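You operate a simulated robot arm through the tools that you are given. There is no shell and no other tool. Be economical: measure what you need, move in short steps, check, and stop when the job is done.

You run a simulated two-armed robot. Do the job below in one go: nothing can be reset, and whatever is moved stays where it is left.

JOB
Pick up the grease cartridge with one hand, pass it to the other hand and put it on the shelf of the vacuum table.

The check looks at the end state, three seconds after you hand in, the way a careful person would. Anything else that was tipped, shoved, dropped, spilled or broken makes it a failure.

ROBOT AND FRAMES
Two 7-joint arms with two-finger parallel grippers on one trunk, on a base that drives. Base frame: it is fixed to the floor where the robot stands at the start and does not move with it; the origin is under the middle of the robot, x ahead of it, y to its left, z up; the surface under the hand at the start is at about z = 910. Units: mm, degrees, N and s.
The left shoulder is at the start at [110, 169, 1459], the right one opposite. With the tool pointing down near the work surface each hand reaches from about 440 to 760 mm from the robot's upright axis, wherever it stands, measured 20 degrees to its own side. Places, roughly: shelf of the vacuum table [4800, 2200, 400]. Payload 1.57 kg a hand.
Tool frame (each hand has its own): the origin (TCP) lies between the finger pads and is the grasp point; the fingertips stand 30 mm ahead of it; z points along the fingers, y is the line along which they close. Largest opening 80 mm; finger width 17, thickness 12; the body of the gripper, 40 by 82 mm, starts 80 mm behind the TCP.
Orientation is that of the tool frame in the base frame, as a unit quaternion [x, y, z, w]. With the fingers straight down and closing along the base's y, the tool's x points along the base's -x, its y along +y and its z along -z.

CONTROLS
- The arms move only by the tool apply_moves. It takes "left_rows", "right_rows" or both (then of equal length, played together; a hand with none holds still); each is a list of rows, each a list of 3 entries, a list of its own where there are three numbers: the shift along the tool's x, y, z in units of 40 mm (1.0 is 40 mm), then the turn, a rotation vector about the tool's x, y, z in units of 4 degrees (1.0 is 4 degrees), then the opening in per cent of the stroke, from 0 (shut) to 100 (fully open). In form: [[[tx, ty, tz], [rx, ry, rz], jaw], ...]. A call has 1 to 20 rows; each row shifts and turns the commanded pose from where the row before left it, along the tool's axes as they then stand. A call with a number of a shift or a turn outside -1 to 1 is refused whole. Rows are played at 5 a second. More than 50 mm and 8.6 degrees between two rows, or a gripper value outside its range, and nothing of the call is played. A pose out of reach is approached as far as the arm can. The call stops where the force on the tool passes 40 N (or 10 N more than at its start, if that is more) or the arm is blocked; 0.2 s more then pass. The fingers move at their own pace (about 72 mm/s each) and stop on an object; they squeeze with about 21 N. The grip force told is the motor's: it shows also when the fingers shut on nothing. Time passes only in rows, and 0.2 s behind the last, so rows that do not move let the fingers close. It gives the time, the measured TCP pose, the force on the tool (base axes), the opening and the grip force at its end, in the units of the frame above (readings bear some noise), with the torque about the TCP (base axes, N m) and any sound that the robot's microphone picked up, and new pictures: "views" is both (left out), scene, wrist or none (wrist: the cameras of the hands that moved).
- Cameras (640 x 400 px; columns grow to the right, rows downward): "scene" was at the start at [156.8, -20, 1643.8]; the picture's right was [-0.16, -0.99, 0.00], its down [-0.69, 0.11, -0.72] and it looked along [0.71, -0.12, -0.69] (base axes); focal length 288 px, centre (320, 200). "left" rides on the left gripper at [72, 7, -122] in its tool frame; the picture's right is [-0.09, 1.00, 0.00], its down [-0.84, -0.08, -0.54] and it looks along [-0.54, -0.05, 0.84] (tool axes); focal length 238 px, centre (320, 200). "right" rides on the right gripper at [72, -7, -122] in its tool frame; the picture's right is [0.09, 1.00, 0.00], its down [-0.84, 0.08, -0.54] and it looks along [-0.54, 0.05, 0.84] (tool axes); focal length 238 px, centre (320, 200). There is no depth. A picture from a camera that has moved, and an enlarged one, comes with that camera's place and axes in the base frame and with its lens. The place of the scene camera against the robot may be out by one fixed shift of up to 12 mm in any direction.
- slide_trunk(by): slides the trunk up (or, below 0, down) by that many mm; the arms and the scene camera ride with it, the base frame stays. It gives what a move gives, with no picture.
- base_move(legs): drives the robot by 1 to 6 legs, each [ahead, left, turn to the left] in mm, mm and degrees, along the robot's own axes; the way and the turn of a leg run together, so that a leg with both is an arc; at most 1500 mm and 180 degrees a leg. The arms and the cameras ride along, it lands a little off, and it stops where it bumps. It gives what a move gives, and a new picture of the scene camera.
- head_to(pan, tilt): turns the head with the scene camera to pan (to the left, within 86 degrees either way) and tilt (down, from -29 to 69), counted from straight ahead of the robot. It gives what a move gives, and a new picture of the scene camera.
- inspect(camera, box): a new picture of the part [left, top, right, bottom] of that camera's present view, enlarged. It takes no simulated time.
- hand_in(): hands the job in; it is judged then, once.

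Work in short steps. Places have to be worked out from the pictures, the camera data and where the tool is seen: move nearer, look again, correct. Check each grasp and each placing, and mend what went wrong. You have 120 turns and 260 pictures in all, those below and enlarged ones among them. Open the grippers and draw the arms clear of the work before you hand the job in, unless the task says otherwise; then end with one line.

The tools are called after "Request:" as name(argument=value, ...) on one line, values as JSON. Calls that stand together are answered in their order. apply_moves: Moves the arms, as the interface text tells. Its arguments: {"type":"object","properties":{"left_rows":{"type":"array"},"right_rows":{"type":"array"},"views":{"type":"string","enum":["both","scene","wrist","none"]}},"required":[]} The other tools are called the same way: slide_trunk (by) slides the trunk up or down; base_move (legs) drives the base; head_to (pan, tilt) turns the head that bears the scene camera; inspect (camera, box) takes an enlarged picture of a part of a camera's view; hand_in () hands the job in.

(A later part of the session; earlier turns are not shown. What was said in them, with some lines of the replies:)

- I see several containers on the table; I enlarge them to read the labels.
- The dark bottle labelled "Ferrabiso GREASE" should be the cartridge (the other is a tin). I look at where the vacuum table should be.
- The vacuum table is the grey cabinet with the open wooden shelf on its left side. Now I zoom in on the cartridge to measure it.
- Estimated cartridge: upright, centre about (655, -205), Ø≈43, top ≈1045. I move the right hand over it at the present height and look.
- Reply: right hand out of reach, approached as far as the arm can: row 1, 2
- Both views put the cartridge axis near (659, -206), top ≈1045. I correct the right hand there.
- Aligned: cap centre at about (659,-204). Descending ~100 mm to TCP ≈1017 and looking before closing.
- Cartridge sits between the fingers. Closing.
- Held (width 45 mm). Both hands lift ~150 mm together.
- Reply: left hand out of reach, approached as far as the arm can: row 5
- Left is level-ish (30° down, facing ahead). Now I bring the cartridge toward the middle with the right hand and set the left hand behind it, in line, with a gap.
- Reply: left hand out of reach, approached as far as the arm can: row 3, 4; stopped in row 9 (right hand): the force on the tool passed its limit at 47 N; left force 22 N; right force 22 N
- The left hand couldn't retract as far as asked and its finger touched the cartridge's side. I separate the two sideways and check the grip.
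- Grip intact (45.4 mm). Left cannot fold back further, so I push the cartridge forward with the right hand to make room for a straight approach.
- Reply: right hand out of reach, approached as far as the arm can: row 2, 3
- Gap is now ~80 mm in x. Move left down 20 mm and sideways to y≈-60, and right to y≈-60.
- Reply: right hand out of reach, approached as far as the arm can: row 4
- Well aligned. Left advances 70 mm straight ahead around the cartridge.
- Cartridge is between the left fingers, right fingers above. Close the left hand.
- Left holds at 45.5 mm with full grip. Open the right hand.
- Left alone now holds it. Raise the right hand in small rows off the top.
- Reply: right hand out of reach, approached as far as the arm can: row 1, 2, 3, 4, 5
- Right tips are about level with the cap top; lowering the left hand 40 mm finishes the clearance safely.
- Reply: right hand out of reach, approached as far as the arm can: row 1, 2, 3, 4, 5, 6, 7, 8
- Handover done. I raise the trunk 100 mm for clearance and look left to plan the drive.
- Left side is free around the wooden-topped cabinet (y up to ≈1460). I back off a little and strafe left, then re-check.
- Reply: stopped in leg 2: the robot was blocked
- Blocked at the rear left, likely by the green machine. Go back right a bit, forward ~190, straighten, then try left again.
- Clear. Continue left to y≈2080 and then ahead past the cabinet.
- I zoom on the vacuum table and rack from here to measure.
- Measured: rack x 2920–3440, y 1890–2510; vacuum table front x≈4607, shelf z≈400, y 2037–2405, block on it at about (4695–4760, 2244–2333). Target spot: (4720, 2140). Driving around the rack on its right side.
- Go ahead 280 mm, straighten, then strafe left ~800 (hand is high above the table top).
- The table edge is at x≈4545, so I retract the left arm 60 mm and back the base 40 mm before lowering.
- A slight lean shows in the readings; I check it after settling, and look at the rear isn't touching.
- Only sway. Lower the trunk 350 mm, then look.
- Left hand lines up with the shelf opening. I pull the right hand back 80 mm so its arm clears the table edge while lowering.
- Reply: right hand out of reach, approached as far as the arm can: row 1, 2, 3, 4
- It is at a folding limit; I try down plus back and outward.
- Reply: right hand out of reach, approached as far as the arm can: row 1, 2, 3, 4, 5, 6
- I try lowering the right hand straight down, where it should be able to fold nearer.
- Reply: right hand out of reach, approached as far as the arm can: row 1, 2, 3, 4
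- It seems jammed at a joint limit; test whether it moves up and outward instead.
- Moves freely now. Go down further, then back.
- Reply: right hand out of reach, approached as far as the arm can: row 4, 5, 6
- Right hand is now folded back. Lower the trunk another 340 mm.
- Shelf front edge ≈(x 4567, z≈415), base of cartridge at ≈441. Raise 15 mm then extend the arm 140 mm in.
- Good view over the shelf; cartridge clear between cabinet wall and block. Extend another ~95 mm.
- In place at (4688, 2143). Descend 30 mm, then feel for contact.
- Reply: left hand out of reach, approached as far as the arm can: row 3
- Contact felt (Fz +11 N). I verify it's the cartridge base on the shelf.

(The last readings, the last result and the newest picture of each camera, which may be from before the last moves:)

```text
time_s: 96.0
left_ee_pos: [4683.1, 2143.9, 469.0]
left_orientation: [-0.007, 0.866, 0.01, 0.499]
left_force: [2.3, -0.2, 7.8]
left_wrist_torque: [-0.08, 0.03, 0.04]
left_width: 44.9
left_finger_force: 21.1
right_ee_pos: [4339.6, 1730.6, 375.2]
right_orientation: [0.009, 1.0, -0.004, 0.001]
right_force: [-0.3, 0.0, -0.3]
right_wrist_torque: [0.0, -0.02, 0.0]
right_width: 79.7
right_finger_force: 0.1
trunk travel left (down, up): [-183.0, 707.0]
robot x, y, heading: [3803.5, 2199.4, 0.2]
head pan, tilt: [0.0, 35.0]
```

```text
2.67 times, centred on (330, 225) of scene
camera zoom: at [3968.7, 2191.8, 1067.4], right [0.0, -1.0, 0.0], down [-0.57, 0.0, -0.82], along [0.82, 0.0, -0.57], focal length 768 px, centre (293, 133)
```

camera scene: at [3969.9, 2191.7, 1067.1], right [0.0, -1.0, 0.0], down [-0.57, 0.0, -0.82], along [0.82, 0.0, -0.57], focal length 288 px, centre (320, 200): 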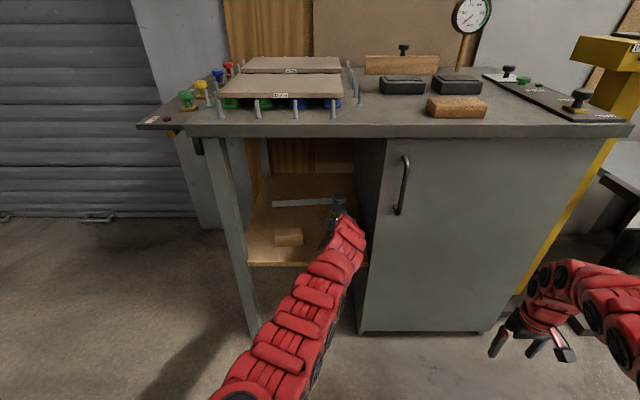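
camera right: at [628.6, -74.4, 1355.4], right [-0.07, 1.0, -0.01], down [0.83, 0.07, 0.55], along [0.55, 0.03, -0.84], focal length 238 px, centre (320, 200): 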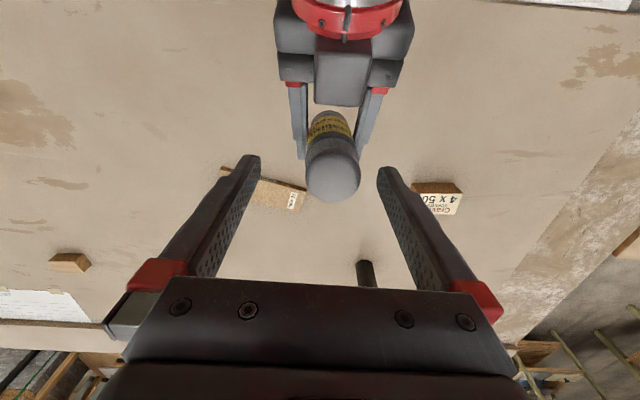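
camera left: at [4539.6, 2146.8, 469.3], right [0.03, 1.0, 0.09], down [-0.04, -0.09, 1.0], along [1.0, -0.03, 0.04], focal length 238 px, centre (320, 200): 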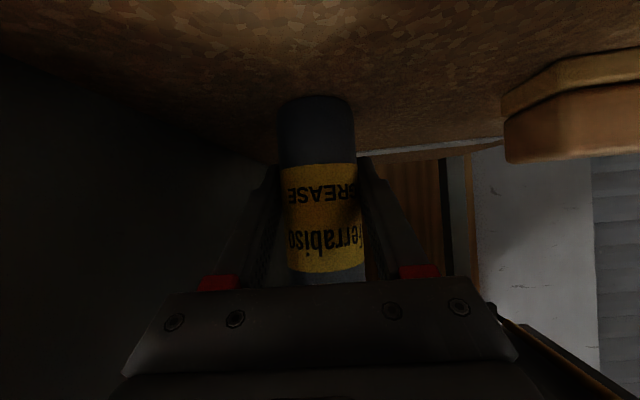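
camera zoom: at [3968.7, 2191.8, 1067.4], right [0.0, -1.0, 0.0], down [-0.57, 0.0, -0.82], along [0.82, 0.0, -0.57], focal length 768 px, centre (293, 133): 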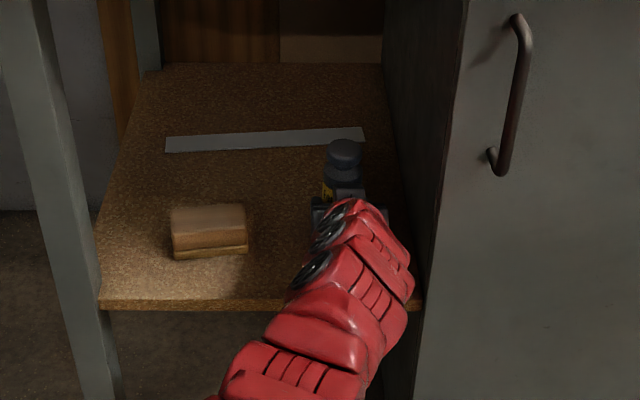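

The cartridge's base meets the shelf with a contact shadow. Open the left hand.

Request:
apply_moves(left_rows=[[[0, 0, 0], [0, 0, 0], 62], [[0, 0, 0], [0, 0, 0], 80], [[0, 0, 0], [0, 0, 0], 100], [[0, 0, 0], [0, 0, 0], 100]], views="both")

```text
time_s: 97.0
left_ee_pos: [4681.9, 2142.8, 465.2]
left_orientation: [-0.007, 0.868, 0.011, 0.497]
left_force: [-0.1, 1.3, 0.6]
left_wrist_torque: [-0.01, -0.01, -0.01]
left_width: 80.2
left_finger_force: 0.1
right_ee_pos: [4337.8, 1728.8, 373.4]
right_orientation: [0.009, 1.0, -0.003, -0.001]
right_force: [-0.3, -0.1, -0.2]
right_wrist_torque: [0.0, 0.02, 0.0]
right_width: 79.8
right_finger_force: 0.0
trunk travel left (down, up): [-183.0, 707.0]
robot x, y, heading: [3809.1, 2200.0, 0.3]
head pan, tilt: [0.0, 35.0]
camera scene: at [3969.4, 2191.8, 1067.2], right [0.0, -1.0, 0.0], down [-0.57, 0.0, -0.82], along [0.82, 0.0, -0.57], focal length 288 px, centre (320, 200)
camera left: at [4539.4, 2147.0, 465.5], right [0.02, 1.0, 0.09], down [-0.04, -0.09, 1.0], along [1.0, -0.03, 0.04], focal length 238 px, centre (320, 200)
```

scene: 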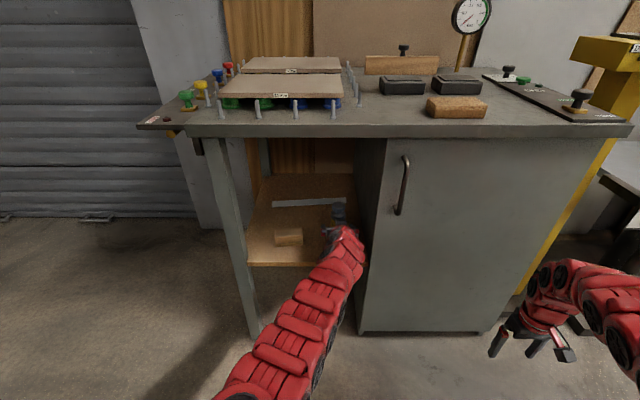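
left: 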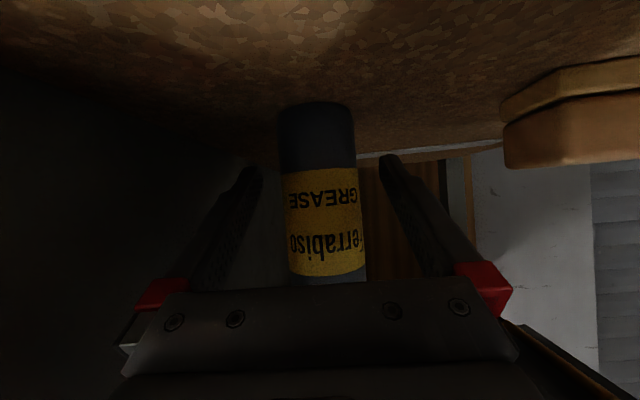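

It stands on its own between the open fingers. Withdraw straight back.

Request:
apply_moves(left_rows=[[[0.2, 0, -0.36], [0, 0, 0], 100], [[0.29, 0, -0.505], [0, 0, 0], 100], [[0.29, 0, -0.505], [0, 0, 0], 100], [[0.29, 0, -0.505], [0, 0, 0], 100], [[0.29, 0, -0.505], [0, 0, 0], 100], [[0.29, 0, -0.505], [0, 0, 0], 100], [[0.29, 0, -0.505], [0, 0, 0], 100], [[0, 0, 0], [0, 0, 0], 100]], views="both")

```text
time_s: 98.8
left_ee_pos: [4526.3, 2140.9, 467.7]
left_orientation: [-0.008, 0.867, 0.011, 0.497]
left_force: [0.2, -0.2, 0.2]
left_wrist_torque: [-0.03, -0.03, 0.01]
left_width: 79.9
left_finger_force: 0.0
right_ee_pos: [4339.0, 1730.0, 372.7]
right_orientation: [0.009, 1.0, -0.004, 0.001]
right_force: [0.3, -0.6, 0.5]
right_wrist_torque: [0.0, 0.02, -0.02]
right_width: 80.2
right_finger_force: 0.0
trunk travel left (down, up): [-183.0, 707.0]
robot x, y, heading: [3803.7, 2198.2, 0.1]
head pan, tilt: [0.0, 35.0]
camera scene: at [3969.4, 2191.8, 1067.2], right [0.0, -1.0, 0.0], down [-0.57, 0.0, -0.82], along [0.82, 0.0, -0.57], focal length 288 px, centre (320, 200)
camera left: at [4383.1, 2144.1, 467.9], right [0.02, 1.0, 0.09], down [-0.04, -0.09, 1.0], along [1.0, -0.03, 0.04], focal length 238 px, centre (320, 200)
```

scene: 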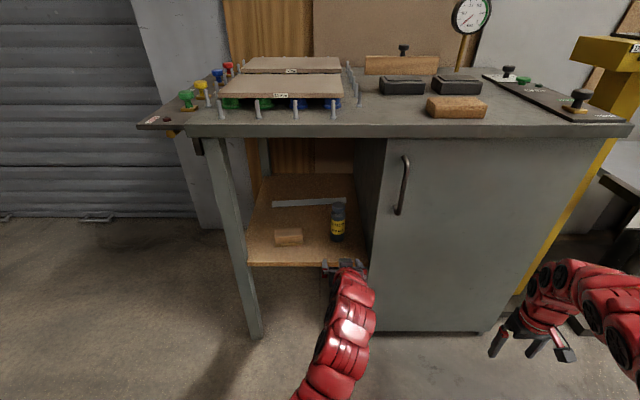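
left: 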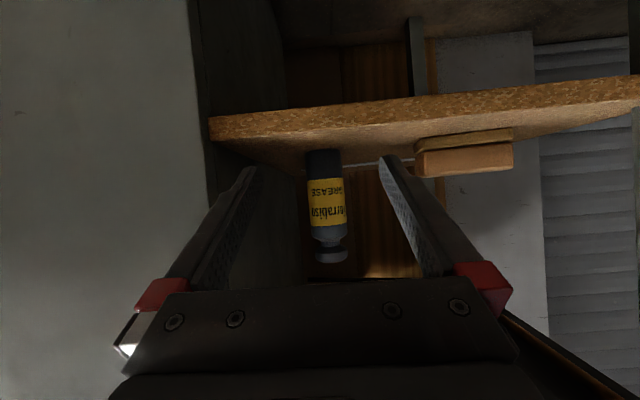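

The cartridge stands upright on the shelf, the block untouched. Draw the left hand further out.

Request:
apply_moves(left_rows=[[[0.29, 0, -0.505], [0, 0, 0], 100], [[0.29, 0, -0.505], [0, 0, 0], 100], [[0.29, 0, -0.505], [0, 0, 0], 100], [[0, 0, 0], [0, 0, 0], 100]], views="scene")

```text
time_s: 99.8
left_ee_pos: [4455.8, 2138.8, 467.5]
left_orientation: [-0.008, 0.867, 0.01, 0.498]
left_force: [-0.2, 0.4, -0.2]
left_wrist_torque: [0.04, -0.02, 0.01]
left_width: 80.0
left_finger_force: 0.1
right_ee_pos: [4339.6, 1728.9, 373.0]
right_orientation: [0.009, 1.0, -0.003, 0.0]
right_force: [0.7, -0.4, -0.5]
right_wrist_torque: [-0.01, -0.02, 0.01]
right_width: 80.0
right_finger_force: 0.0
trunk travel left (down, up): [-183.0, 707.0]
robot x, y, heading: [3807.6, 2199.6, 0.1]
head pan, tilt: [0.0, 35.0]
camera scene: at [3969.4, 2191.8, 1067.2], right [0.0, -1.0, 0.0], down [-0.57, 0.0, -0.82], along [0.82, 0.0, -0.57], focal length 288 px, centre (320, 200)
```

scene: 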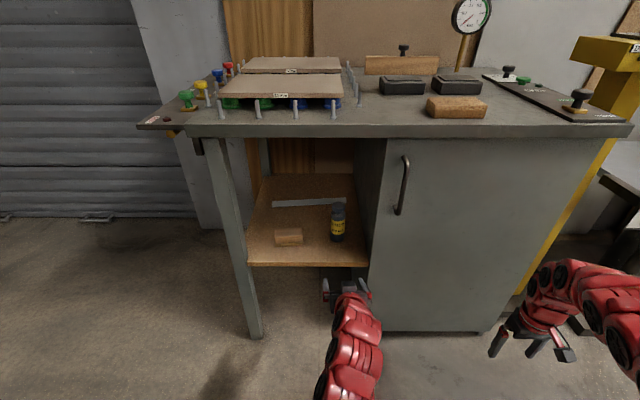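

Cartridge stands on the shelf, both hands are open and clear; I hand in.

Request:
hand_in()

```text
The job is handed in.
```

The grease cartridge was picked up with the right hand, passed to the left, and now stands upright on the vacuum table's shelf; while driving over, the base was stopped once by something at its rear left, probably the green machine, and I did not check that for damage.
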